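You operate a simulated robot arm through the tools that you are given. There is no shell and no other tool.

Carry out the task below with a simulated two-armed robot. There is one attempt and no reset: what you move stays moved.

TASK
Stop the recorder, switch off monitor and remote, then the bench socket switch.

The check looks at the end state, three seconds after you hand in, the way a careful person would. Anything else that was tipped, shoved, dropped, spilled or broken makes it a failure.

THE ROBOT
Two 6-joint arms with two-finger parallel grippers on one trunk that stands fixed in place. Base frame: the origin is at the foot of the trunk, x ahead of it, y to its left, z up; the work surface is at about z = 0.85. Lengths are in m, angles in degrees, forces in N, time in s.
The left shoulder is at [0.05, 0.17, 1.242], the right one opposite. Each reaches about 1.092 m from its shoulder. Payload 1.57 kg a hand.
Tool frame (each hand has its own): the origin (TCP) lies between the finger pads and is the grasp point; the fingertips stand 0.03 m ahead of it; z points along the fingers, y is the line along which they close. Largest opening 0.08 m; finger width 0.017, thickness 0.012; the body of the gripper, 0.04 by 0.082 m, starts 0.08 m behind the TCP.
Orientation is that of the tool frame in the base frame, as a unit quaternion [x, y, z, w]. With the fingers straight down and closing along the base's y, the tool's x points along the base's -x, its y along +y and its z along -z.

THE INTERFACE
- The arms move only by the tool servo_tool. It takes "left_series", "right_series" or both (then of equal length, played together; a hand with none holds still); each is one flat list of numbers, 7 for each row, row after row: the shift along the tool's x, y, z in m, then the turn, a rotation vector about the tool's x, y, z in degrees, then the finger opening in m, from 0 to 0.08. In form: [dx, dy, dz, wx, wy, wz, hand, dx, dy, dz, wx, wy, wz, hand, ...]. A call has 1 to 20 rows; each row is the pose to reach, as a shift and turn from the pose commanded when the call began, along the tool's axes at that moment. A row lasts 0.2 s, in which the tool goes at most 0.05 m and 8.6 degrees; a call with a longer step from one row to the next is refused whole, and so is a gripper value outside its range. Where a pose cannot be reached the arm comes as near as it can. A force on the tool above 40 N (or 10 N above the force at the start of the call, whichever is more), or a blocked arm, ends the call early, and 0.2 s more pass. Each finger travels about 0.072 m/s and halts on what it meets, pressing with about 22 N; the grip force reading is that of the motor and also rises with nothing between the fingers. The clock runs only during rows and for 0.2 s after the last one: add rows that repeat a pose to give the fingers time. It gives the time, the measured TCP pose, the force on the tool (base axes), the opening and the grip force at its end, in the units of the frame above (readings bear some noise), with the torque about the TCP (base axes, N m) and any sound that the robot's microphone picked up.
- Cameras (640 x 400 px; columns grow to the right, rows downward): "scene" is now at [0.0132, -0.0674, 1.8112]; the picture's right is [-0.72, -0.69, 0.00], its down [-0.54, 0.56, -0.63] and it looks along [0.44, -0.46, -0.77] (base axes); focal length 368 px, centre (320, 200). "left" rides on the left gripper at [0.072, 0.007, -0.122] in its tool frame; the picture's right is [-0.09, 1.00, 0.00], its down [-0.84, -0.08, -0.54] and it looks along [-0.54, -0.05, 0.84] (tool axes); focal length 238 px, centre (320, 200). "right" rides on the right gripper at [0.072, -0.007, -0.122] in its tool frame; the picture's right is [0.09, 1.00, 0.00], its down [-0.84, 0.08, -0.54] and it looks along [-0.54, 0.05, 0.84] (tool axes); focal length 238 px, centre (320, 200). There is no depth. A picture from a camera that has moved, and an enlarged one, comes with that camera's place and axes in the base frame and with its lens. The place of the scene camera against the robot may be out by one fixed shift of up to 0.012 m in any direction.
- camera(camera): a new picture of that camera. The clock stands still meanwhile.
- move_column(by): slides the trunk up (or, below 0, down) by that many m; the arms and the scene camera ride with it, the base frame stays. It gives what a move gives, with no picture.
- pan_tilt(pan, tilt): turns the head with the scene camera to pan (to the left, within 86 degrees either way) and tilt (down, from -29 to 69), counted from straight ahead of the robot. It gives what a move gives.
- close_up(camera, box): a new picture of the part [left, top, right, bottom] of that camera's present view, enlarged. The clock stands still meanwhile.
- hand_in(): hands the job in; it is judged then, once.

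Nothing tells you positions but the pictures and the camera data. Unless the task says otherwise, let go and move clear before handing in.

The tools are called after "Call:" as a command line: name --argument value ..., lists and objects as JSON in quotes. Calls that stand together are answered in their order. servo_tool: Moves the arms, as the interface text tells. Its arguments: {"type":"object","properties":{"left_series":{"type":"array","items":{"type":"number"}},"right_series":{"type":"array","items":{"type":"number"}}},"required":[]} The other tools are called the same way: move_column (by) moves the trunk up or down; pan_tilt (pan, tilt) turns the head that bears the scene camera; camera (camera) takes a picture; close_up (camera, box) takes an enlarged picture of a part of a camera's view; hand_in () hands the job in.

At the start:

```text
time_s: 0.0
left_position: [0.6527, -0.0672, 1.1326]
left_tool_rot: [-0.001, 1.0, 0.001, 0.0]
left_ft_force: [-0.4, 0.2, -0.8]
left_moment: [-0.01, 0.0, -0.01]
left_grip_width: 0.0801
left_finger_force: 0.1
right_position: [0.5076, -0.5478, 1.1317]
right_tool_rot: [-0.001, 1.0, 0.0, -0.001]
right_ft_force: [0.1, 1.1, -0.7]
right_moment: [0.0, 0.01, 0.0]
right_grip_width: 0.0801
right_finger_force: 0.2
trunk travel left (down, up): [-0.857, 0.113]
head pan, tilt (commanded): [-46.1, 50.6]
```

scene: 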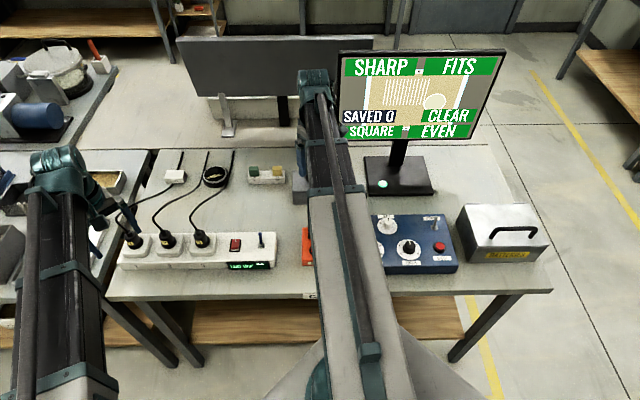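
right: 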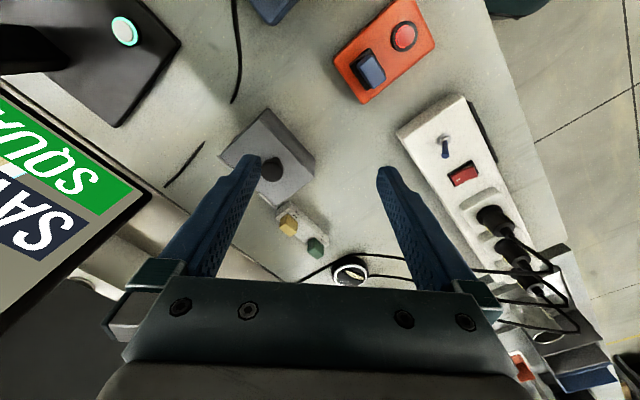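
left: 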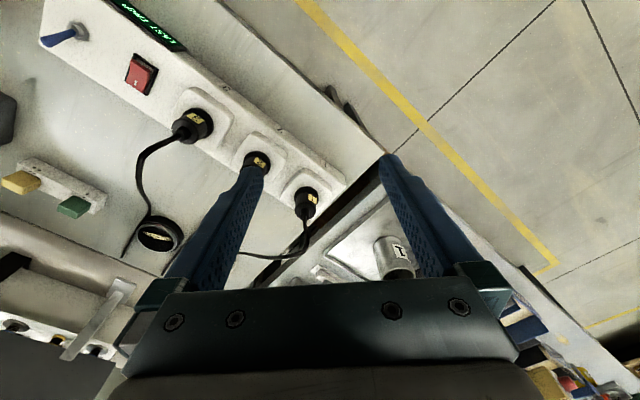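

I see a bench with a power strip (plugs, a red rocker, a toggle, a green display), an orange box with a rocker and red button, a blue box with knobs, and a monitor with a power button in its foot. I'll take enlarged views to read the labels before moving.

Call:
close_up --camera "scene" --box '[110, 140, 310, 290]'

Call:
close_up --camera "scene" --box '[290, 140, 560, 300]'

Call:
close_up --camera "scene" --box '[320, 40, 520, 160]'

Call:
close_up --camera "right" --box '[200, 0, 560, 260]'

Call:
close_up --camera "left" --box '[0, 0, 350, 270]'

```text
2.67 times, centred on (210, 215) of scene
camera zoom: at [0.0132, -0.0674, 1.8112], right [-0.72, -0.69, 0.0], down [-0.54, 0.56, -0.63], along [0.44, -0.46, -0.77], focal length 982 px, centre (613, 160)
```

zoom: 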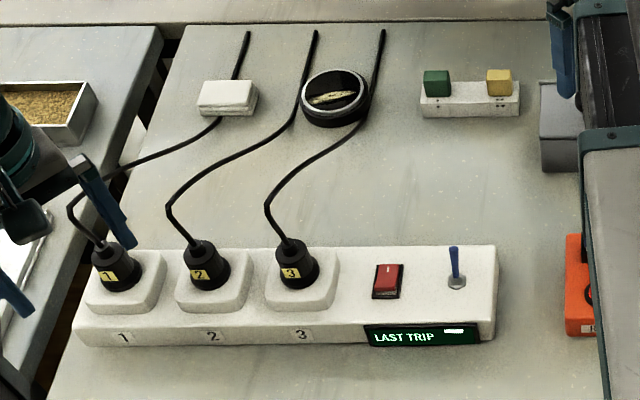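

```text
2.37 times, centred on (425, 220) of scene
camera zoom: at [0.0132, -0.0674, 1.8112], right [-0.72, -0.69, 0.0], down [-0.54, 0.56, -0.63], along [0.44, -0.46, -0.77], focal length 873 px, centre (71, 153)
```

zoom: 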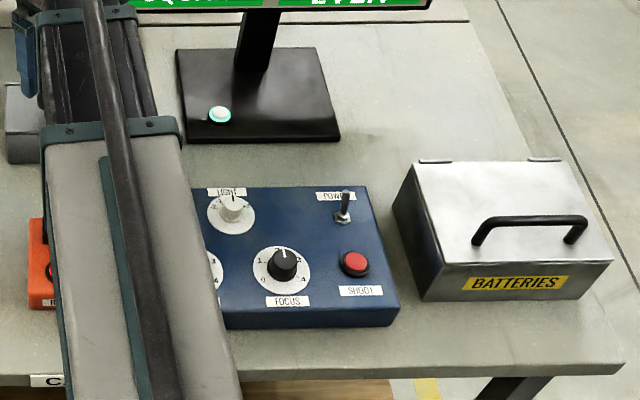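

```text
3.20 times, centred on (420, 100) of scene
camera zoom: at [0.0132, -0.0674, 1.8112], right [-0.72, -0.69, 0.0], down [-0.54, 0.56, -0.63], along [0.44, -0.46, -0.77], focal length 1179 px, centre (0, 520)
```

zoom: 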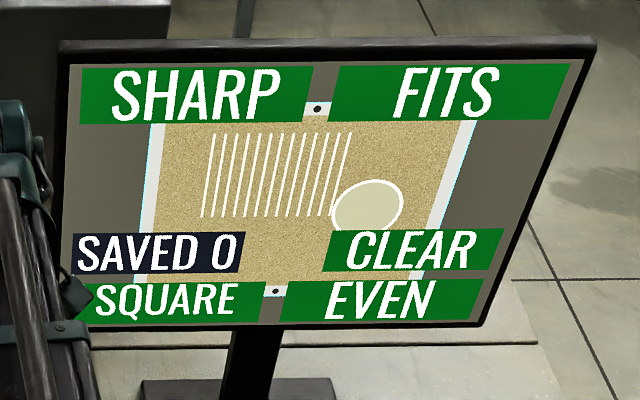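

```text
1.54 times, centred on (380, 130) of right
camera zoom: at [0.4352, -0.5539, 1.2544], right [-0.09, 1.0, 0.0], down [0.84, 0.08, 0.54], along [0.54, 0.05, -0.84], focal length 367 px, centre (228, 308)
```

zoom: 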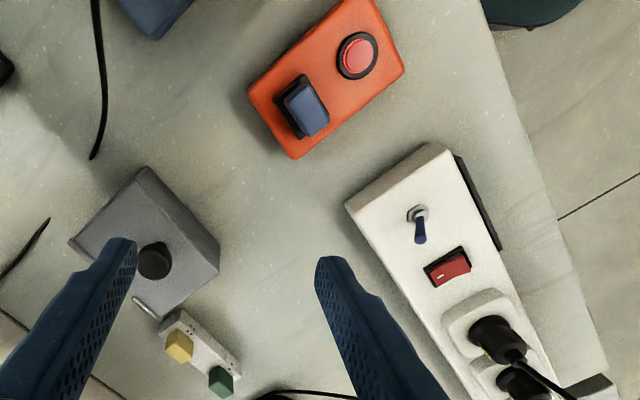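

```text
1.48 times, centred on (175, 135) of left
camera zoom: at [0.5812, -0.0605, 1.2541], right [0.09, 1.0, 0.0], down [0.84, -0.08, 0.54], along [0.54, -0.05, -0.84], focal length 353 px, centre (535, 296)
```

zoom: 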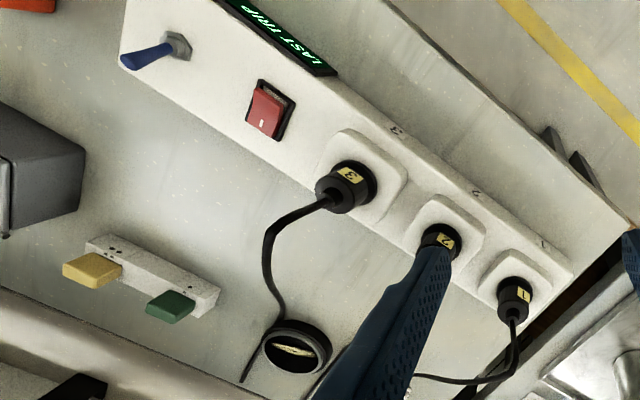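

The right arm hides the middle of the bench (the orange box and part of the blue box). I'll move the right hand back and to the right, high above the bench, to see the labels.

Call:
servo_tool --right_series '[0.04, -0.012, -0.01, 0, 0, 0, 0.08, 0.08, -0.025, -0.02, 0, 0, 0, 0.08, 0.12, -0.038, -0.03, 0, 0, 0, 0.08, 0.16, -0.05, -0.04, 0, 0, 0, 0.08, 0.2, -0.062, -0.05, 0, 0, 0, 0.08, 0.24, -0.075, -0.06, 0, 0, 0, 0.08, 0.28, -0.088, -0.07, 0, 0, 0, 0.08]'

Call:
camera --camera "scene"

Call:
camera --camera "right"

```text
time_s: 1.6
left_position: [0.6519, -0.0675, 1.1325]
left_tool_rot: [0.001, 1.0, 0.0, 0.0]
left_ft_force: [-0.2, 0.1, 0.5]
left_moment: [0.01, -0.03, -0.01]
left_grip_width: 0.0801
left_finger_force: 0.1
right_position: [0.2256, -0.6357, 1.1313]
right_tool_rot: [-0.001, 1.0, 0.0, 0.0]
right_ft_force: [-0.3, -0.8, -0.2]
right_moment: [0.0, -0.02, 0.02]
right_grip_width: 0.0802
right_finger_force: 0.1
right hand out of reach, approached as far as the arm can: row 1, 2, 3, 4, 5, 6, 7
trunk travel left (down, up): [-0.857, 0.113]
head pan, tilt (commanded): [-46.1, 50.6]
```

```text
taken
camera scene: at [0.0124, -0.0676, 1.8112], right [-0.72, -0.69, 0.0], down [-0.54, 0.56, -0.64], along [0.44, -0.46, -0.77], focal length 368 px, centre (320, 200)
```

scene: 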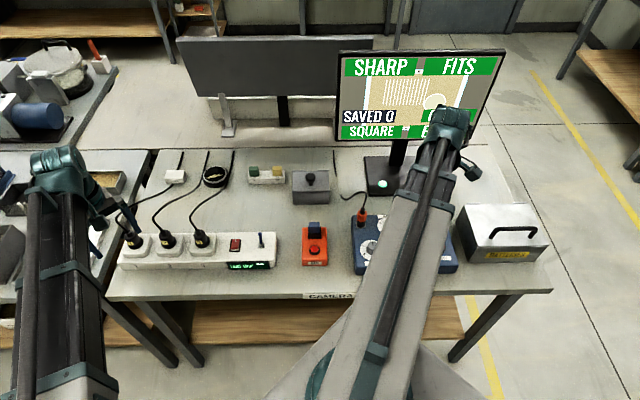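

```text
taken
camera right: at [0.1544, -0.643, 1.2544], right [-0.09, 1.0, 0.0], down [0.84, 0.08, 0.54], along [0.54, 0.05, -0.84], focal length 238 px, centre (320, 200)
```

right: 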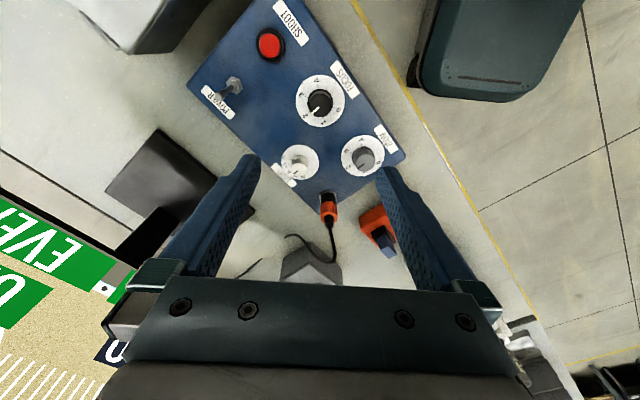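

The orange box and the bench-edge label are visible now. I'll zoom in on the labels.

Call:
close_up --camera "scene" --box '[270, 150, 400, 310]'

Call:
close_up --camera "scene" --box '[290, 210, 345, 275]'

Call:
close_up --camera "scene" --box '[215, 220, 285, 280]'

Call:
close_up --camera "scene" --box '[240, 155, 300, 195]'

Call:
close_up --camera "scene" --box '[110, 150, 240, 210]'

Call:
close_up --camera "right" --box '[180, 0, 420, 280]'

```text
2.50 times, centred on (335, 230) of scene
camera zoom: at [0.0124, -0.0676, 1.8112], right [-0.72, -0.69, 0.0], down [-0.54, 0.56, -0.64], along [0.44, -0.46, -0.77], focal length 921 px, centre (282, 125)
```

zoom: 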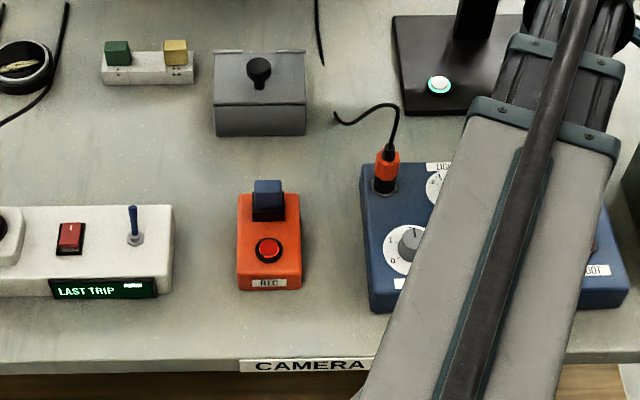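

```text
6.15 times, centred on (318, 242) of scene
camera zoom: at [0.0124, -0.0676, 1.8112], right [-0.72, -0.69, 0.0], down [-0.54, 0.56, -0.64], along [0.44, -0.46, -0.77], focal length 2267 px, centre (335, -62)
```

zoom: 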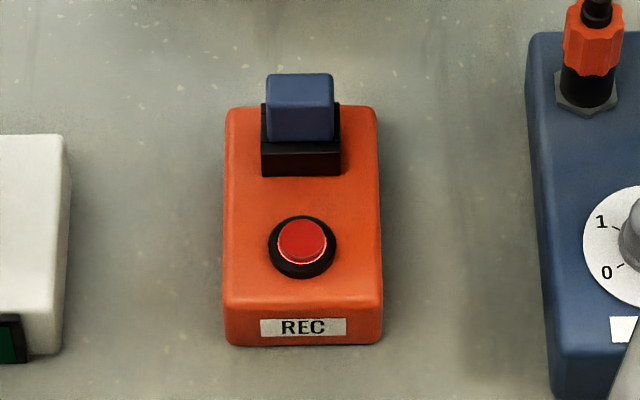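

```text
6.67 times, centred on (250, 250) of scene
camera zoom: at [0.0124, -0.0676, 1.8112], right [-0.72, -0.69, 0.0], down [-0.54, 0.56, -0.64], along [0.44, -0.46, -0.77], focal length 2456 px, centre (787, -133)
```

zoom: 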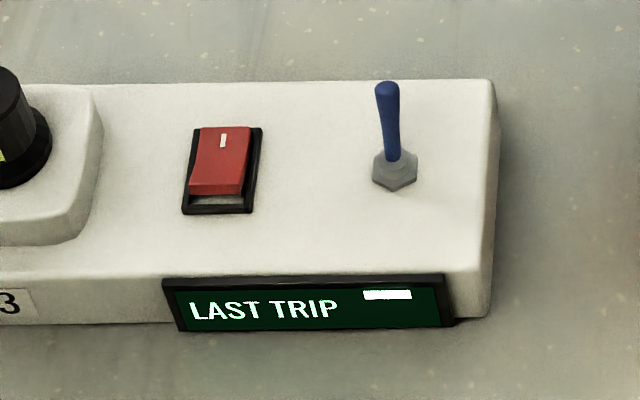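

```text
10.00 times, centred on (270, 175) of scene
camera zoom: at [0.0124, -0.0676, 1.8112], right [-0.72, -0.69, 0.0], down [-0.54, 0.56, -0.64], along [0.44, -0.46, -0.77], focal length 3683 px, centre (820, 450)
```

zoom: 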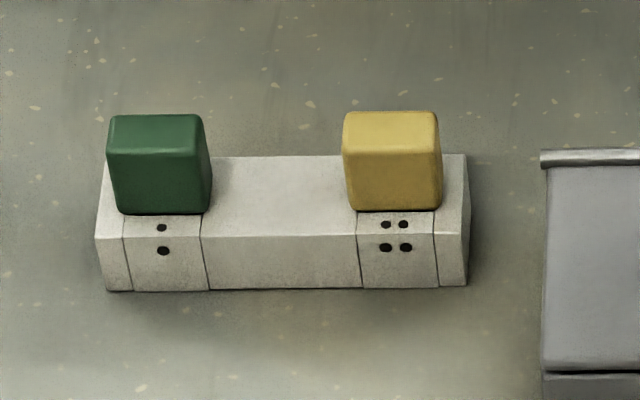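

```text
4.92 times, centred on (175, 180) of scene
camera zoom: at [0.0124, -0.0676, 1.8112], right [-0.72, -0.69, 0.0], down [-0.54, 0.56, -0.64], along [0.44, -0.46, -0.77], focal length 1813 px, centre (1034, 298)
```

zoom: 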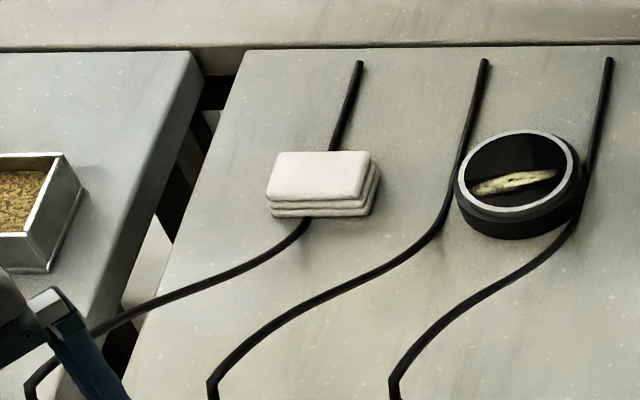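

```text
1.43 times, centred on (300, 140) of right
camera zoom: at [0.1544, -0.643, 1.2544], right [-0.09, 1.0, 0.0], down [0.84, 0.08, 0.54], along [0.54, 0.05, -0.84], focal length 340 px, centre (349, 286)
```

zoom: 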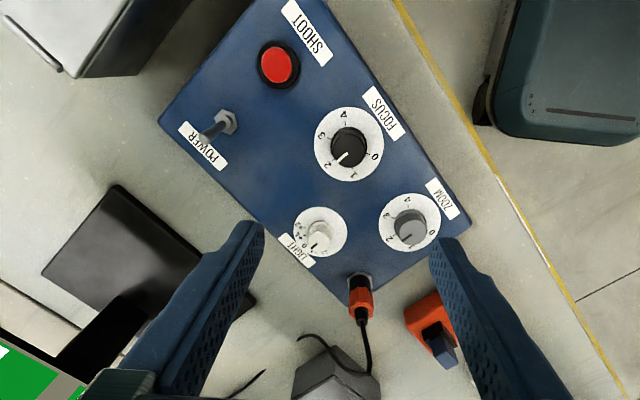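

The orange box is the recorder (REC, lit red button and a blue rocker), the blue box with POWER/SHOOT/FOCUS is the camera remote, the monitor has a lit button on its foot, and the power strip has a red rocker and a blue toggle. I'll bring the right hand over the REC area, turned square to the bench, for a closer look.

Call:
servo_tool --right_series '[-0.0175, 0.031, 0.01, 0, 0, 5.75, 0.08, -0.035, 0.062, 0.02, 0, 0, 11.5, 0.08, -0.0525, 0.094, 0.03, 0, 0, 17.25, 0.08, -0.07, 0.125, 0.04, 0, 0, 23, 0.08, -0.0875, 0.156, 0.05, 0, 0, 28.75, 0.08, -0.105, 0.187, 0.06, 0, 0, 34.5, 0.08, -0.1225, 0.219, 0.07, 0, 0, 40.25, 0.08, -0.14, 0.25, 0.08, 0, 0, 46, 0.08]'

Call:
camera --camera "right"

Call:
camera --camera "scene"

```text
time_s: 3.4
left_position: [0.6523, -0.0669, 1.1325]
left_tool_rot: [0.0, 1.0, 0.0, 0.0]
left_ft_force: [0.1, -0.2, 0.0]
left_moment: [0.01, -0.04, 0.02]
left_grip_width: 0.0799
left_finger_force: 0.0
right_position: [0.3873, -0.3995, 1.1314]
right_tool_rot: [0.391, 0.92, 0.0, -0.001]
right_ft_force: [-0.6, 0.3, -0.2]
right_moment: [-0.03, 0.01, -0.01]
right_grip_width: 0.0799
right_finger_force: 0.0
right hand out of reach, approached as far as the arm can: row 1, 2, 3, 4, 5, 6, 7, 8
trunk travel left (down, up): [-0.857, 0.113]
head pan, tilt (commanded): [-46.1, 50.6]
```

```text
taken
camera right: at [0.3328, -0.3529, 1.2546], right [0.65, 0.76, 0.0], down [0.64, -0.55, 0.54], along [0.41, -0.35, -0.84], focal length 238 px, centre (320, 200)
```

right: 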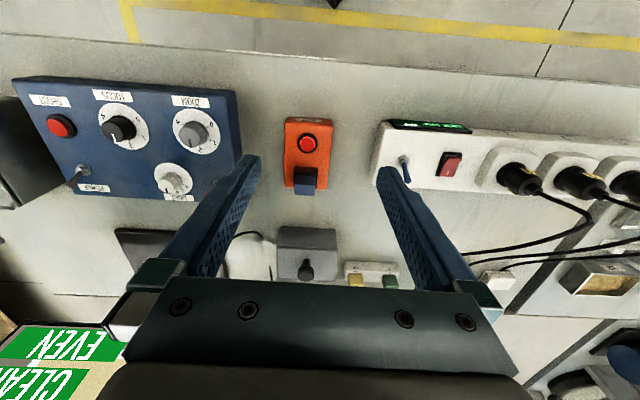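

```text
taken
camera scene: at [0.0135, -0.0669, 1.8112], right [-0.72, -0.69, 0.0], down [-0.54, 0.56, -0.63], along [0.44, -0.46, -0.77], focal length 368 px, centre (320, 200)
```

scene: 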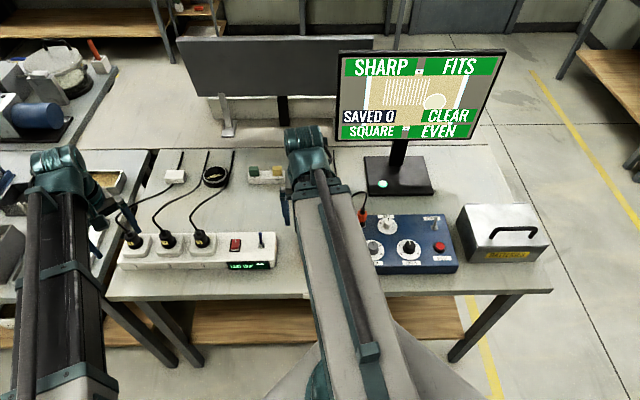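

The view is now square to the bench. I'll enlarge the wrist picture around the recorder, the power strip, and the remote.

Call:
close_up --camera "right" --box '[260, 100, 360, 210]'

Call:
close_up --camera "right" --box '[370, 110, 500, 200]'

Call:
close_up --camera "right" --box '[10, 70, 250, 210]'

Call:
close_up --camera "scene" --box '[340, 140, 480, 290]'

```text
3.64 times, centred on (310, 155) of right
camera zoom: at [0.3328, -0.3529, 1.2546], right [0.65, 0.76, 0.0], down [0.64, -0.55, 0.54], along [0.41, -0.35, -0.84], focal length 867 px, centre (356, 364)
```

zoom: 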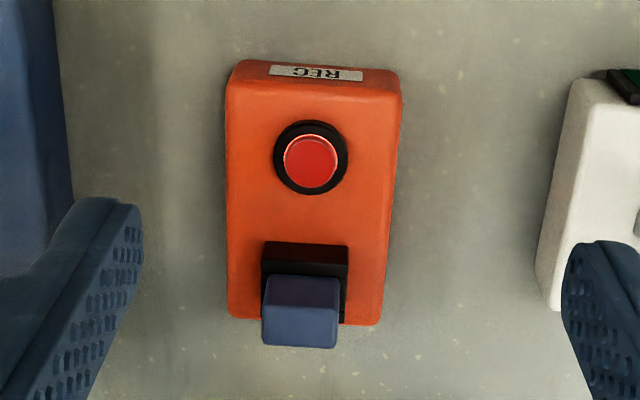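

```text
4.44 times, centred on (435, 155) of right
camera zoom: at [0.3328, -0.3529, 1.2546], right [0.65, 0.76, 0.0], down [0.64, -0.55, 0.54], along [0.41, -0.35, -0.84], focal length 1059 px, centre (-191, 400)
```

zoom: 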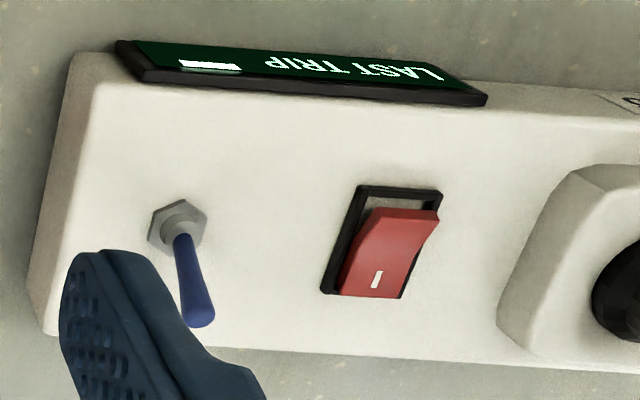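

```text
2.67 times, centred on (130, 140) of right
camera zoom: at [0.3328, -0.3529, 1.2546], right [0.65, 0.76, 0.0], down [0.64, -0.55, 0.54], along [0.41, -0.35, -0.84], focal length 636 px, centre (827, 360)
```

zoom: 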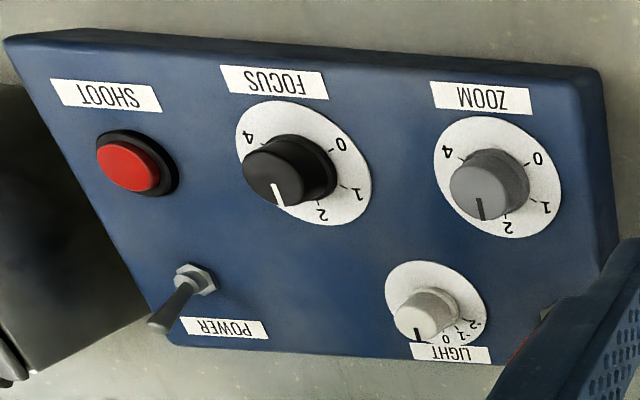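

```text
2.67 times, centred on (410, 215) of scene
camera zoom: at [0.0135, -0.0669, 1.8112], right [-0.72, -0.69, 0.0], down [-0.54, 0.56, -0.63], along [0.44, -0.46, -0.77], focal length 982 px, centre (80, 160)
```

zoom: 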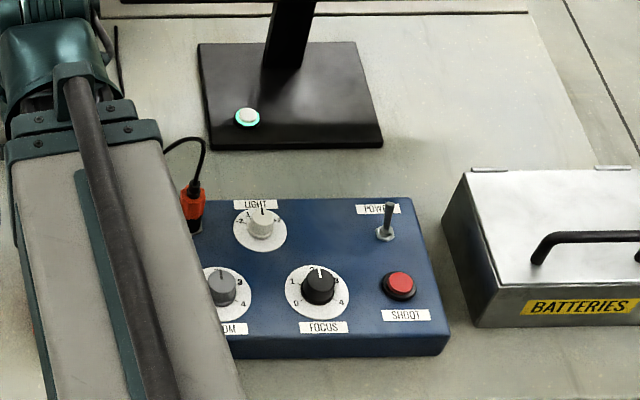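

The REC button's ring is lit, with what looks like a blue stick in a black slot behind it. The strip's rocker has its "I" end pressed (on). I'll pan the head to check nothing else on the benches qualifies as remote, recorder, or socket.

Call:
pan_tilt --pan 0 --tilt 45

Call:
camera --camera "scene"

Call:
pan_tilt --pan -46 --tilt 15

Call:
camera --camera "scene"

Call:
pan_tilt --pan -80 --tilt 45

Call:
camera --camera "scene"

```text
time_s: 4.5
left_position: [0.6531, -0.0675, 1.131]
left_tool_rot: [0.001, 1.0, 0.001, 0.0]
left_ft_force: [0.2, 0.8, -0.8]
left_moment: [-0.03, 0.01, 0.0]
left_grip_width: 0.08
left_finger_force: 0.0
right_position: [0.3856, -0.4015, 1.1324]
right_tool_rot: [0.39, 0.921, 0.0, -0.001]
right_ft_force: [-0.5, 0.2, 0.4]
right_moment: [0.02, -0.02, 0.0]
right_grip_width: 0.0798
right_finger_force: 0.1
trunk travel left (down, up): [-0.857, 0.113]
head pan, tilt (commanded): [0.0, 45.0]
```

```text
taken
camera scene: at [0.0415, -0.0123, 1.8189], right [0.0, -1.0, 0.0], down [-0.71, 0.0, -0.71], along [0.71, 0.0, -0.71], focal length 368 px, centre (320, 200)
```

scene: 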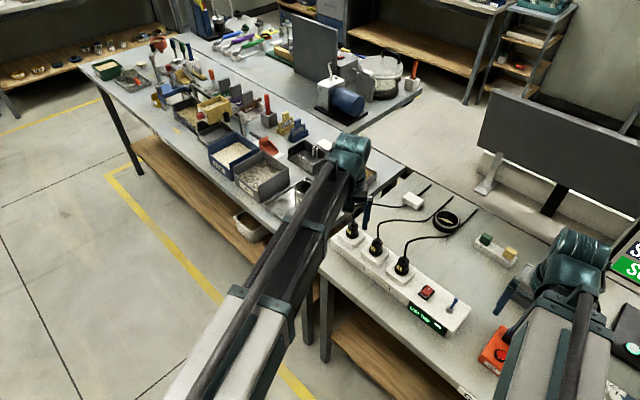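

```text
time_s: 5.7
left_position: [0.6521, -0.0674, 1.1334]
left_tool_rot: [-0.001, 1.0, 0.0, 0.001]
left_ft_force: [0.6, 0.2, -0.2]
left_moment: [0.01, -0.03, 0.01]
left_grip_width: 0.0802
left_finger_force: 0.1
right_position: [0.3848, -0.4009, 1.132]
right_tool_rot: [0.392, 0.92, 0.001, 0.0]
right_ft_force: [-0.4, 0.4, 0.4]
right_moment: [-0.01, 0.03, 0.01]
right_grip_width: 0.08
right_finger_force: 0.0
trunk travel left (down, up): [-0.857, 0.113]
head pan, tilt (commanded): [-46.0, 15.0]
```

```text
taken
camera scene: at [0.0251, -0.0794, 1.8657], right [-0.72, -0.7, 0.0], down [-0.18, 0.19, -0.97], along [0.67, -0.69, -0.26], focal length 368 px, centre (320, 200)
```

scene: 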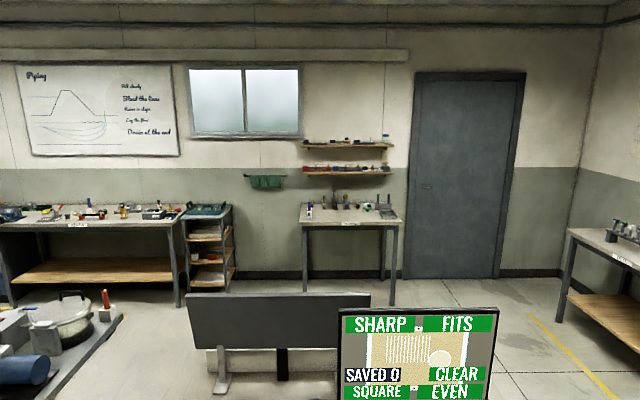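

```text
time_s: 6.7
left_position: [0.6519, -0.0669, 1.1319]
left_tool_rot: [0.001, 1.0, 0.0, 0.0]
left_ft_force: [-0.5, -0.3, -0.5]
left_moment: [0.02, -0.04, 0.02]
left_grip_width: 0.0802
left_finger_force: 0.1
right_position: [0.3872, -0.4014, 1.1317]
right_tool_rot: [0.391, 0.92, 0.0, 0.0]
right_ft_force: [-0.6, 0.0, 0.1]
right_moment: [0.0, -0.03, -0.01]
right_grip_width: 0.08
right_finger_force: 0.0
trunk travel left (down, up): [-0.857, 0.113]
head pan, tilt (commanded): [-80.0, 45.0]
```

```text
taken
camera scene: at [-0.0257, -0.0924, 1.819], right [-0.98, -0.17, 0.0], down [-0.12, 0.7, -0.71], along [0.12, -0.7, -0.71], focal length 368 px, centre (320, 200)
```

scene: 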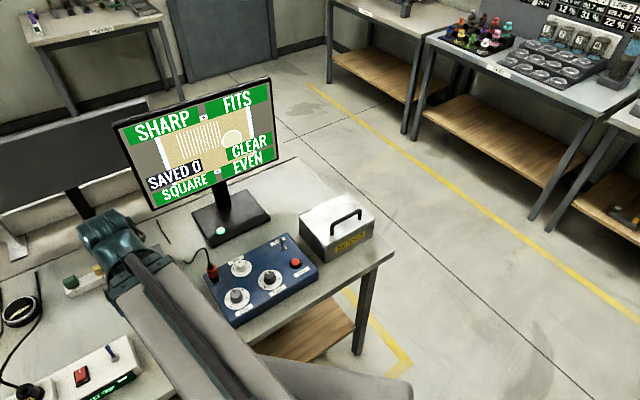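

Only the CAMERA bench matters: REC box at about (0.416, -0.451, 0.897), remote POWER toggle at about (0.208, -0.754), monitor button near (0.445, -0.815), and the strip rocker near (0.58, -0.31). I'll return the head to the bench and bring the right hand, fingers closed, above the REC button at a safe height.

Call:
pan_tilt --pan -46.1 --tilt 50.6

Call:
servo_tool --right_series '[-0.016, -0.002, 0.024, 0, 0, 0, 0.06, -0.032, -0.004, 0.048, 0, 0, 0, 0.04, -0.048, -0.006, 0.073, 0, 0, 0, 0.02, -0.064, -0.008, 0.097, 0, 0, 0, 0.0, -0.0805, -0.0104, 0.1217, 0, 0, 0, 0.0, -0.0805, -0.0104, 0.1217, 0, 0, 0, 0.0]'

Call:
camera --camera "right"

Call:
camera --camera "scene"

```text
time_s: 7.7
left_position: [0.6515, -0.0678, 1.1335]
left_tool_rot: [0.0, 1.0, 0.0, 0.0]
left_ft_force: [1.1, -0.2, 0.0]
left_moment: [0.0, 0.0, -0.01]
left_grip_width: 0.0803
left_finger_force: 0.1
right_position: [0.3852, -0.4016, 1.1322]
right_tool_rot: [0.391, 0.92, 0.0, -0.001]
right_ft_force: [0.0, 0.7, 0.2]
right_moment: [-0.03, -0.03, 0.01]
right_grip_width: 0.0802
right_finger_force: 0.0
trunk travel left (down, up): [-0.857, 0.113]
head pan, tilt (commanded): [-46.1, 50.6]
```

```text
time_s: 9.1
left_position: [0.6517, -0.0679, 1.1315]
left_tool_rot: [0.0, 1.0, 0.0, 0.0]
left_ft_force: [0.4, -0.7, 0.3]
left_moment: [-0.04, -0.01, 0.02]
left_grip_width: 0.08
left_finger_force: 0.1
right_position: [0.4347, -0.4669, 1.1309]
right_tool_rot: [0.391, 0.921, -0.001, 0.0]
right_ft_force: [-0.2, -0.1, 0.1]
right_moment: [0.01, -0.01, 0.04]
right_grip_width: 0.0
right_finger_force: 21.5
right hand out of reach, approached as far as the arm can: row 1, 2, 3, 4, 5, 6
trunk travel left (down, up): [-0.857, 0.113]
head pan, tilt (commanded): [-46.1, 50.6]
```

```text
taken
camera right: at [0.3809, -0.42, 1.2544], right [0.65, 0.76, 0.0], down [0.64, -0.55, 0.54], along [0.41, -0.35, -0.84], focal length 238 px, centre (320, 200)
```

right: 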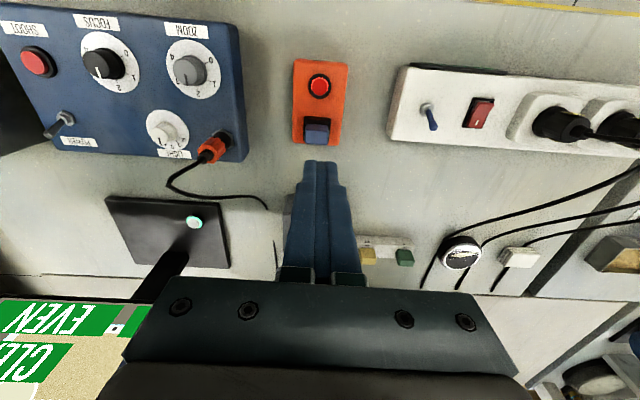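

```text
taken
camera scene: at [0.0131, -0.0675, 1.8112], right [-0.72, -0.69, 0.0], down [-0.54, 0.56, -0.63], along [0.44, -0.46, -0.77], focal length 368 px, centre (320, 200)
```

scene: 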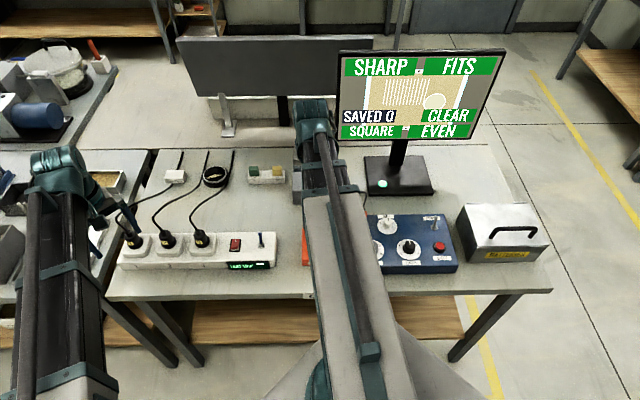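

The hand followed in x and y but did not come down: z stayed at 1.131. I'll test whether the arm itself can move vertically at all with a small pure-down motion.

Call:
servo_tool --right_series '[0, 0, 0.01, 0, 0, 0, 0, 0, 0, 0.02, 0, 0, 0, 0, 0, 0, 0.03, 0, 0, 0, 0]'

```text
time_s: 9.9
left_position: [0.6519, -0.0664, 1.1328]
left_tool_rot: [0.001, 1.0, 0.0, 0.0]
left_ft_force: [1.0, 0.2, -0.7]
left_moment: [-0.02, 0.02, -0.03]
left_grip_width: 0.08
left_finger_force: 0.0
right_position: [0.4349, -0.466, 1.1321]
right_tool_rot: [0.391, 0.921, 0.0, 0.0]
right_ft_force: [-0.3, -0.6, 0.3]
right_moment: [0.01, -0.01, -0.04]
right_grip_width: 0.0001
right_finger_force: 22.2
right hand out of reach, approached as far as the arm can: row 1, 2, 3
trunk travel left (down, up): [-0.857, 0.113]
head pan, tilt (commanded): [-46.1, 50.6]
```

A pure vertical move by the arm isn't possible, so height must come from the trunk column. I'll test whether the wrist can tilt, since that matters for reaching under the monitor screen.

Call:
servo_tool --right_series '[0, 0, 0, 0, 8, 0, 0, 0, 0, 0, 0, 16, 0, 0]'

Call:
camera --camera "scene"

```text
time_s: 10.5
left_position: [0.6521, -0.0665, 1.1325]
left_tool_rot: [0.0, 1.0, 0.0, 0.0]
left_ft_force: [0.6, 0.6, 0.2]
left_moment: [0.04, 0.01, -0.01]
left_grip_width: 0.08
left_finger_force: 0.0
right_position: [0.4358, -0.467, 1.1397]
right_tool_rot: [0.387, 0.912, 0.055, -0.129]
right_ft_force: [-0.1, -0.3, -0.1]
right_moment: [0.02, 0.0, 0.01]
right_grip_width: 0.0001
right_finger_force: 20.7
right hand out of reach, approached as far as the arm can: row 2
trunk travel left (down, up): [-0.857, 0.113]
head pan, tilt (commanded): [-46.1, 50.6]
```

```text
taken
camera scene: at [0.0134, -0.0676, 1.8112], right [-0.72, -0.69, 0.0], down [-0.54, 0.56, -0.63], along [0.44, -0.46, -0.77], focal length 368 px, centre (320, 200)
```

scene: 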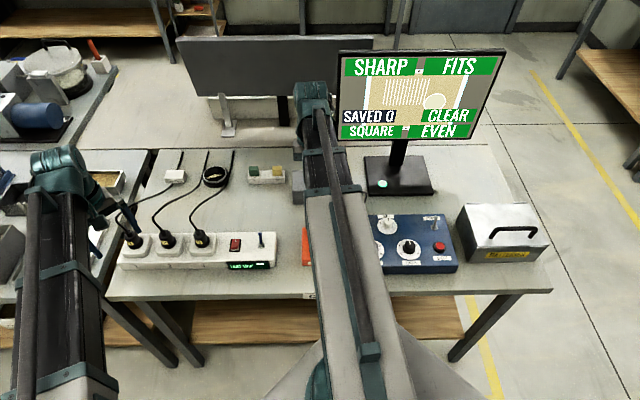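

The arms behave like planar arms: wrist height is fixed and only tilt and x/y are available, so the column does vertical motion. I'll level the right tool again and move the left hand off the bench over open floor, so lowering the trunk won't bring it down on the strip's plugs.

Call:
servo_tool --left_series '[0.02, 0.047, 0, 0, 0, 0, 0.06, 0.04, 0.09, 0, 0, 0, 0, 0.04, 0.06, 0.135, 0, 0, 0, 0, 0.02, 0.08, 0.18, 0, 0, 0, 0, 0, 0.1, 0.225, 0, 0, 0, 0, 0, 0.12, 0.27, 0, 0, 0, 0, 0, 0.14, 0.315, 0, 0, 0, 0, 0, 0.16, 0.36, 0, 0, 0, 0, 0, 0.18, 0.405, 0, 0, 0, 0, 0, 0.2, 0.45, 0, 0, 0, 0, 0, 0.2, 0.47, 0, 0, 0, 0, 0]' --right_series '[0, 0, 0, 0, -8, 0, 0, 0, 0, 0, 0, -16, 0, 0, 0, 0, 0, 0, -16, 0, 0, 0, 0, 0, 0, -16, 0, 0, 0, 0, 0, 0, -16, 0, 0, 0, 0, 0, 0, -16, 0, 0, 0, 0, 0, 0, -16, 0, 0, 0, 0, 0, 0, -16, 0, 0, 0, 0, 0, 0, -16, 0, 0, 0, 0, 0, 0, -16, 0, 0, 0, 0, 0, 0, -16, 0, 0]'

Call:
camera --camera "scene"

Call:
camera --camera "right"

Call:
camera --camera "left"

```text
refused: row 1 steps farther than a row can; nothing moved
```

```text
taken
camera scene: at [0.0134, -0.0676, 1.8112], right [-0.72, -0.69, 0.0], down [-0.54, 0.56, -0.63], along [0.44, -0.46, -0.77], focal length 368 px, centre (320, 200)
```

scene: 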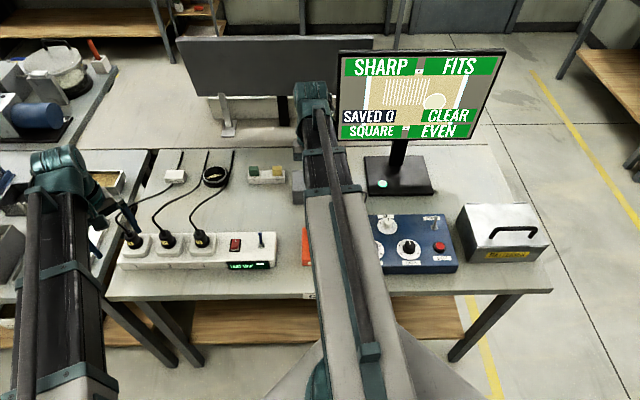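

```text
taken
camera right: at [0.4072, -0.4463, 1.2781], right [0.65, 0.76, 0.03], down [0.72, -0.63, 0.29], along [0.23, -0.17, -0.96], focal length 238 px, centre (320, 200)
```

right: 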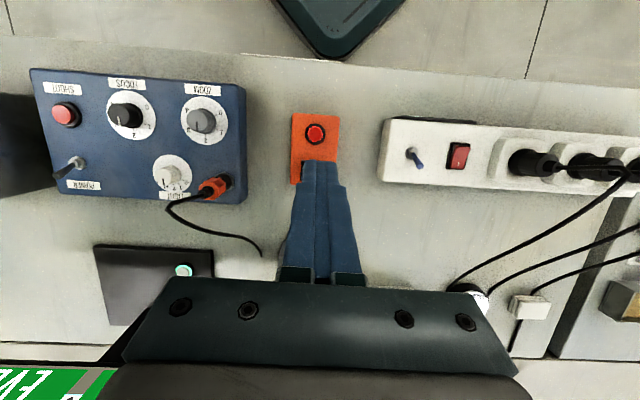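

```text
taken
camera left: at [0.5814, -0.0607, 1.254], right [0.09, 1.0, 0.0], down [0.84, -0.08, 0.54], along [0.54, -0.05, -0.84], focal length 238 px, centre (320, 200)
```

left: 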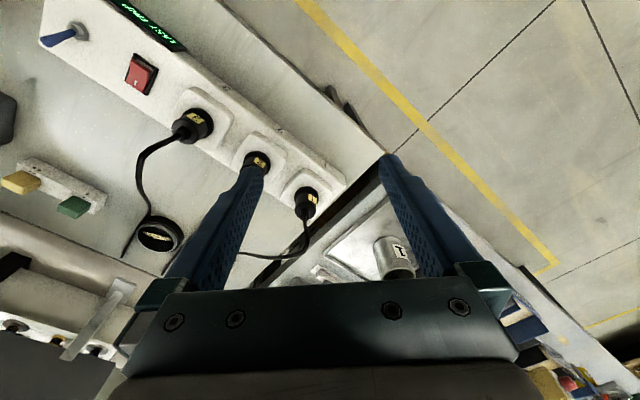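

The first row was slightly too long a step. I'll resend with smaller steps.

Call:
servo_tool --left_series '[0.018, 0.04, 0, 0, 0, 0, 0.06, 0.036, 0.08, 0, 0, 0, 0, 0.04, 0.054, 0.12, 0, 0, 0, 0, 0.02, 0.072, 0.16, 0, 0, 0, 0, 0, 0.09, 0.2, 0, 0, 0, 0, 0, 0.108, 0.24, 0, 0, 0, 0, 0, 0.126, 0.28, 0, 0, 0, 0, 0, 0.144, 0.32, 0, 0, 0, 0, 0, 0.162, 0.36, 0, 0, 0, 0, 0, 0.18, 0.4, 0, 0, 0, 0, 0, 0.198, 0.44, 0, 0, 0, 0, 0, 0.2, 0.47, 0, 0, 0, 0, 0]' --right_series '[0, 0, 0, 0, -8, 0, 0, 0, 0, 0, 0, -16, 0, 0, 0, 0, 0, 0, -16, 0, 0, 0, 0, 0, 0, -16, 0, 0, 0, 0, 0, 0, -16, 0, 0, 0, 0, 0, 0, -16, 0, 0, 0, 0, 0, 0, -16, 0, 0, 0, 0, 0, 0, -16, 0, 0, 0, 0, 0, 0, -16, 0, 0, 0, 0, 0, 0, -16, 0, 0, 0, 0, 0, 0, -16, 0, 0, 0, 0, 0, 0, -16, 0, 0]'

Call:
camera --camera "left"

Call:
pan_tilt --pan 0 --tilt 50

Call:
camera --camera "scene"

```text
time_s: 13.1
left_position: [0.453, 0.4041, 1.1303]
left_tool_rot: [0.0, 1.0, 0.0, -0.001]
left_ft_force: [-0.3, 0.7, -0.4]
left_moment: [-0.03, -0.03, -0.02]
left_grip_width: 0.0
left_finger_force: 21.3
right_position: [0.4358, -0.4664, 1.132]
right_tool_rot: [0.39, 0.921, 0.001, 0.0]
right_ft_force: [0.8, 0.0, 0.2]
right_moment: [-0.01, 0.03, -0.01]
right_grip_width: 0.0
right_finger_force: 21.4
right hand out of reach, approached as far as the arm can: row 1, 2, 3, 4, 5, 6, 7, 8, 9, 10, 11, 12
trunk travel left (down, up): [-0.857, 0.113]
head pan, tilt (commanded): [-46.1, 50.6]
```

```text
taken
camera left: at [0.3821, 0.4113, 1.2539], right [0.09, 1.0, 0.0], down [0.84, -0.08, 0.54], along [0.54, -0.05, -0.84], focal length 238 px, centre (320, 200)
```

left: 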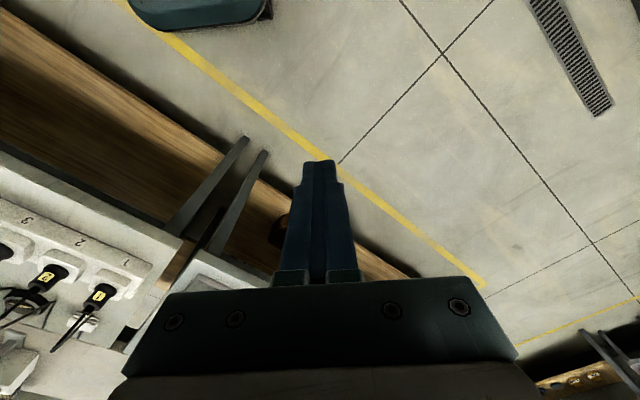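

```text
time_s: 14.2
left_position: [0.4512, 0.4041, 1.132]
left_tool_rot: [0.0, 1.0, 0.0, 0.001]
left_ft_force: [0.0, 0.3, 0.2]
left_moment: [-0.01, 0.01, 0.0]
left_grip_width: 0.0001
left_finger_force: 21.6
right_position: [0.4359, -0.4664, 1.1312]
right_tool_rot: [0.391, 0.92, 0.001, 0.0]
right_ft_force: [-0.5, -0.1, 0.3]
right_moment: [0.01, -0.01, -0.01]
right_grip_width: 0.0
right_finger_force: 21.6
trunk travel left (down, up): [-0.857, 0.113]
head pan, tilt (commanded): [0.0, 50.0]
```

```text
taken
camera scene: at [0.0371, -0.0122, 1.812], right [0.0, -1.0, 0.0], down [-0.77, 0.0, -0.64], along [0.64, 0.0, -0.77], focal length 368 px, centre (320, 200)
```

scene: 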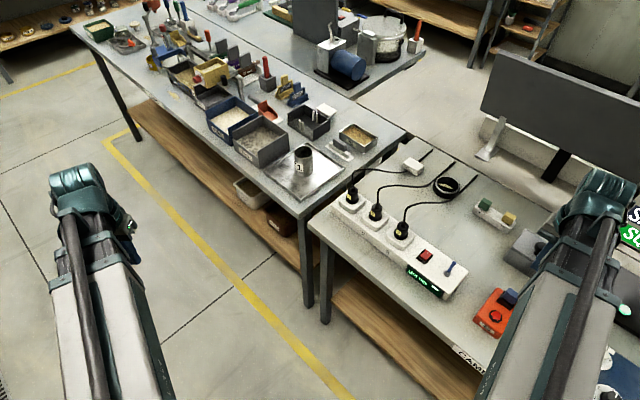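

Both arms are now straight beams over clear space. I'll turn the head back to the bench and take matching close-ups from the head and right wrist, to locate the monitor screen and its button before lowering.

Call:
pan_tilt --pan -46.1 --tilt 50.6

Call:
close_up --camera "right" --box '[0, 180, 300, 400]'

Call:
close_up --camera "scene" --box '[320, 30, 520, 210]'

Call:
close_up --camera "right" --box '[250, 40, 390, 180]'

Call:
close_up --camera "right" --box '[0, 0, 250, 180]'

Call:
close_up --camera "right" --box '[380, 50, 560, 170]'

```text
time_s: 15.3
left_position: [0.4528, 0.404, 1.131]
left_tool_rot: [0.0, 1.0, 0.0, 0.0]
left_ft_force: [0.5, -0.1, 0.2]
left_moment: [0.01, 0.0, 0.02]
left_grip_width: 0.0
left_finger_force: 21.0
right_position: [0.4348, -0.4676, 1.1309]
right_tool_rot: [0.391, 0.921, 0.0, 0.001]
right_ft_force: [-0.6, 0.4, -0.1]
right_moment: [0.01, -0.02, -0.01]
right_grip_width: 0.0
right_finger_force: 21.1
trunk travel left (down, up): [-0.857, 0.113]
head pan, tilt (commanded): [-46.1, 50.6]
```

```text
1.82 times, centred on (150, 290) of right
camera zoom: at [0.3816, -0.4199, 1.2545], right [0.65, 0.76, 0.0], down [0.64, -0.55, 0.54], along [0.41, -0.35, -0.84], focal length 433 px, centre (629, 36)
```

zoom: 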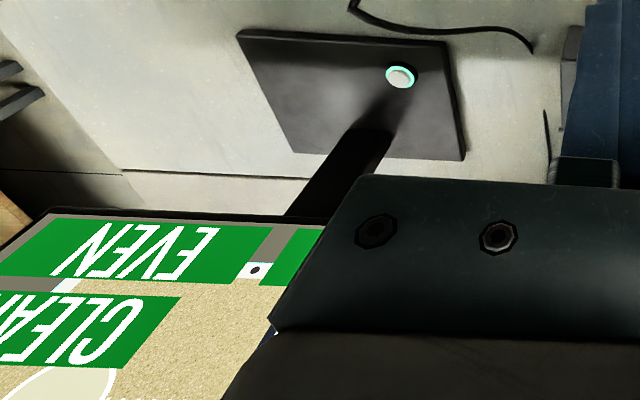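

```text
2.22 times, centred on (420, 120) of scene
camera zoom: at [0.0131, -0.0672, 1.8112], right [-0.72, -0.69, 0.0], down [-0.54, 0.56, -0.63], along [0.44, -0.46, -0.77], focal length 818 px, centre (98, 378)
```

zoom: 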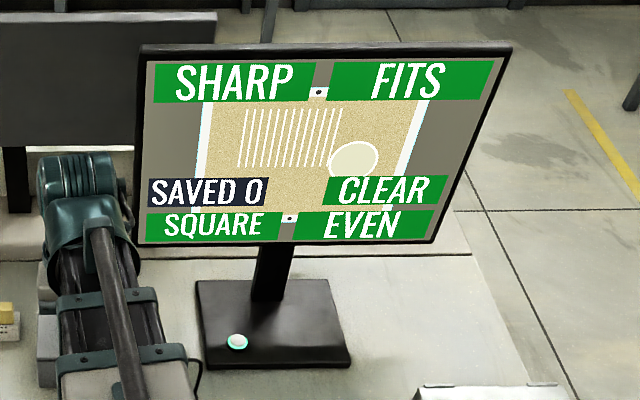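

```text
2.86 times, centred on (320, 110) of right
camera zoom: at [0.3816, -0.4199, 1.2545], right [0.65, 0.76, 0.0], down [0.64, -0.55, 0.54], along [0.41, -0.35, -0.84], focal length 681 px, centre (320, 457)
```

zoom: 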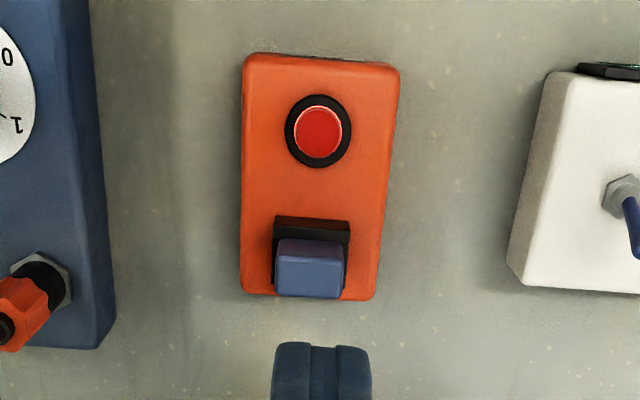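

```text
2.22 times, centred on (125, 90) of right
camera zoom: at [0.3816, -0.4199, 1.2545], right [0.65, 0.76, 0.0], down [0.64, -0.55, 0.54], along [0.41, -0.35, -0.84], focal length 530 px, centre (753, 444)
```

zoom: 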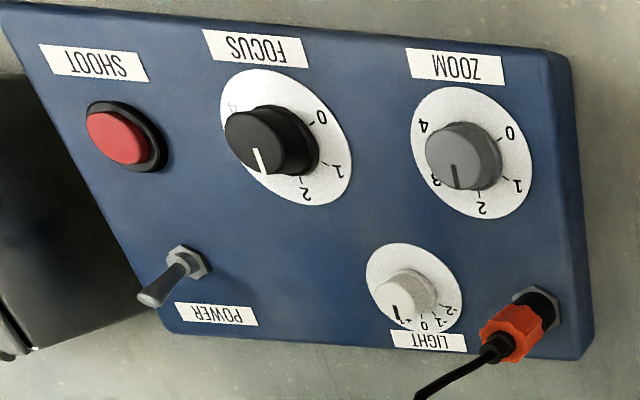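

```text
3.33 times, centred on (470, 110) of right
camera zoom: at [0.3816, -0.4199, 1.2545], right [0.65, 0.76, 0.0], down [0.64, -0.55, 0.54], along [0.41, -0.35, -0.84], focal length 794 px, centre (-180, 500)
```

zoom: 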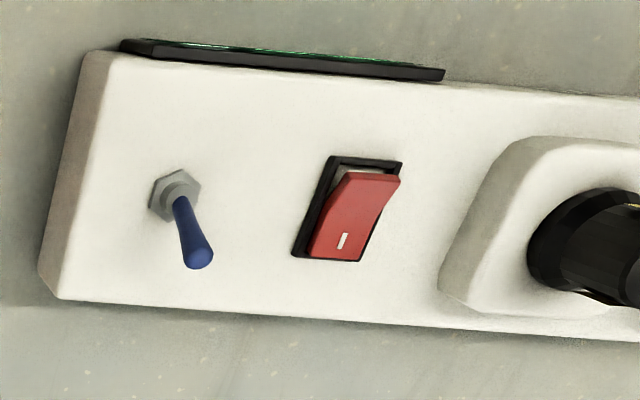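

The monitor button works out at about (0.443, -0.817, 0.866), with the screen about 7 cm behind it and its bottom edge near z 1.02; the REC button is confirmed at (0.415, -0.451, 0.897). I'll centre the right fingertips over REC and lower the column to a safe hover.

Call:
servo_tool --right_series '[0.0252, -0.0031, 0, 0, 0, 0, 0, 0.0252, -0.0031, 0, 0, 0, 0, 0]'

Call:
move_column --by -0.15

Call:
camera --camera "right"

Call:
camera --camera "scene"

```text
time_s: 15.9
left_position: [0.4516, 0.4044, 1.132]
left_tool_rot: [0.0, 1.0, 0.001, 0.0]
left_ft_force: [0.7, -0.9, -0.2]
left_moment: [0.02, 0.01, -0.03]
left_grip_width: 0.0
left_finger_force: 21.2
right_position: [0.4174, -0.4517, 1.1313]
right_tool_rot: [0.391, 0.921, 0.0, 0.0]
right_ft_force: [-0.3, 0.2, -0.4]
right_moment: [0.01, 0.01, 0.01]
right_grip_width: 0.0
right_finger_force: 21.2
trunk travel left (down, up): [-0.857, 0.113]
head pan, tilt (commanded): [-46.1, 50.6]
```

```text
time_s: 17.7
left_position: [0.4519, 0.4035, 0.9828]
left_tool_rot: [0.001, 1.0, 0.0, 0.0]
left_ft_force: [0.0, 0.5, -0.6]
left_moment: [-0.04, -0.06, 0.02]
left_grip_width: 0.0
left_finger_force: 21.1
right_position: [0.4166, -0.4517, 0.9832]
right_tool_rot: [0.391, 0.92, 0.0, 0.0]
right_ft_force: [0.7, -0.2, -0.4]
right_moment: [0.02, -0.02, -0.01]
right_grip_width: 0.0
right_finger_force: 21.3
trunk travel left (down, up): [-0.707, 0.263]
head pan, tilt (commanded): [-46.1, 50.6]
```

```text
taken
camera right: at [0.3621, -0.4045, 1.1046], right [0.65, 0.76, 0.0], down [0.64, -0.55, 0.54], along [0.41, -0.35, -0.84], focal length 238 px, centre (320, 200)
```

right: 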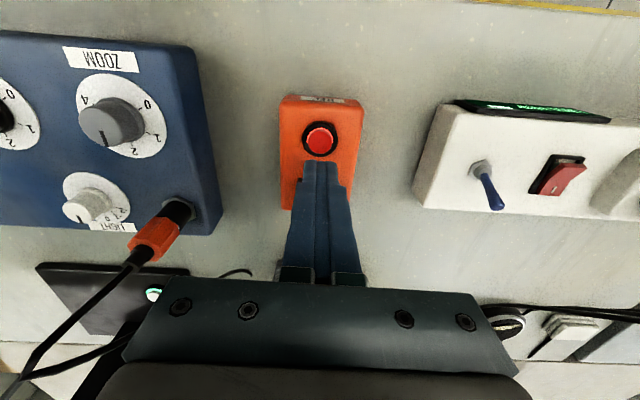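

```text
taken
camera scene: at [0.013, -0.0673, 1.6612], right [-0.72, -0.69, 0.0], down [-0.54, 0.56, -0.63], along [0.44, -0.46, -0.77], focal length 368 px, centre (320, 200)
```

scene: 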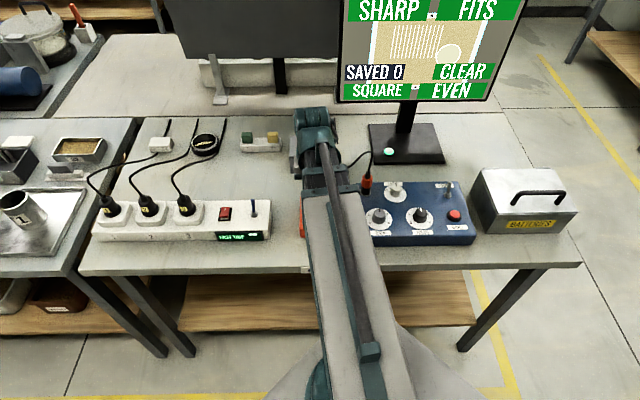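

The fingertips line up over the REC button. I'll zoom in to check, then come down in small steps.

Call:
close_up --camera "right" --box '[260, 80, 380, 200]'

Call:
move_column --by -0.045

Call:
close_up --camera "right" --box '[240, 60, 400, 220]'

```text
3.33 times, centred on (320, 140) of right
camera zoom: at [0.3621, -0.4045, 1.1046], right [0.65, 0.76, 0.0], down [0.64, -0.55, 0.54], along [0.41, -0.35, -0.84], focal length 794 px, centre (320, 400)
```

zoom: 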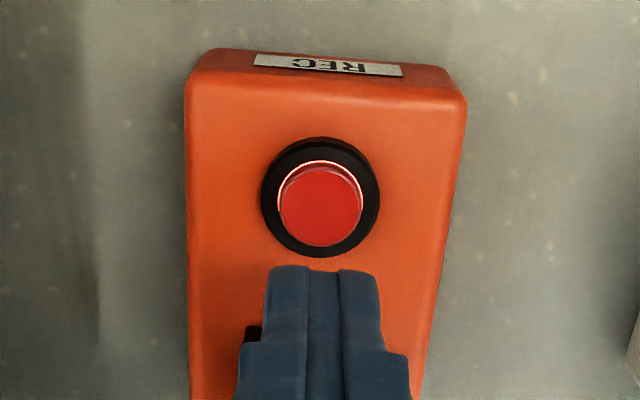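

```text
time_s: 18.6
left_position: [0.4522, 0.4043, 0.9372]
left_tool_rot: [0.0, 1.0, 0.001, 0.0]
left_ft_force: [0.2, -0.2, -0.6]
left_moment: [0.03, 0.0, 0.04]
left_grip_width: 0.0001
left_finger_force: 21.6
right_position: [0.4168, -0.4504, 0.9375]
right_tool_rot: [0.391, 0.92, 0.0, -0.001]
right_ft_force: [1.2, -0.6, -0.4]
right_moment: [0.0, -0.01, -0.01]
right_grip_width: 0.0001
right_finger_force: 21.6
trunk travel left (down, up): [-0.662, 0.308]
head pan, tilt (commanded): [-46.1, 50.6]
```

```text
2.50 times, centred on (320, 140) of right
camera zoom: at [0.362, -0.4045, 1.0595], right [0.65, 0.76, 0.0], down [0.64, -0.55, 0.54], along [0.41, -0.35, -0.84], focal length 596 px, centre (320, 350)
```

zoom: 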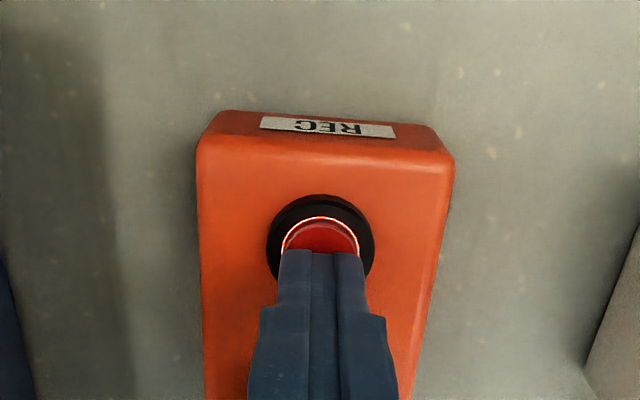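

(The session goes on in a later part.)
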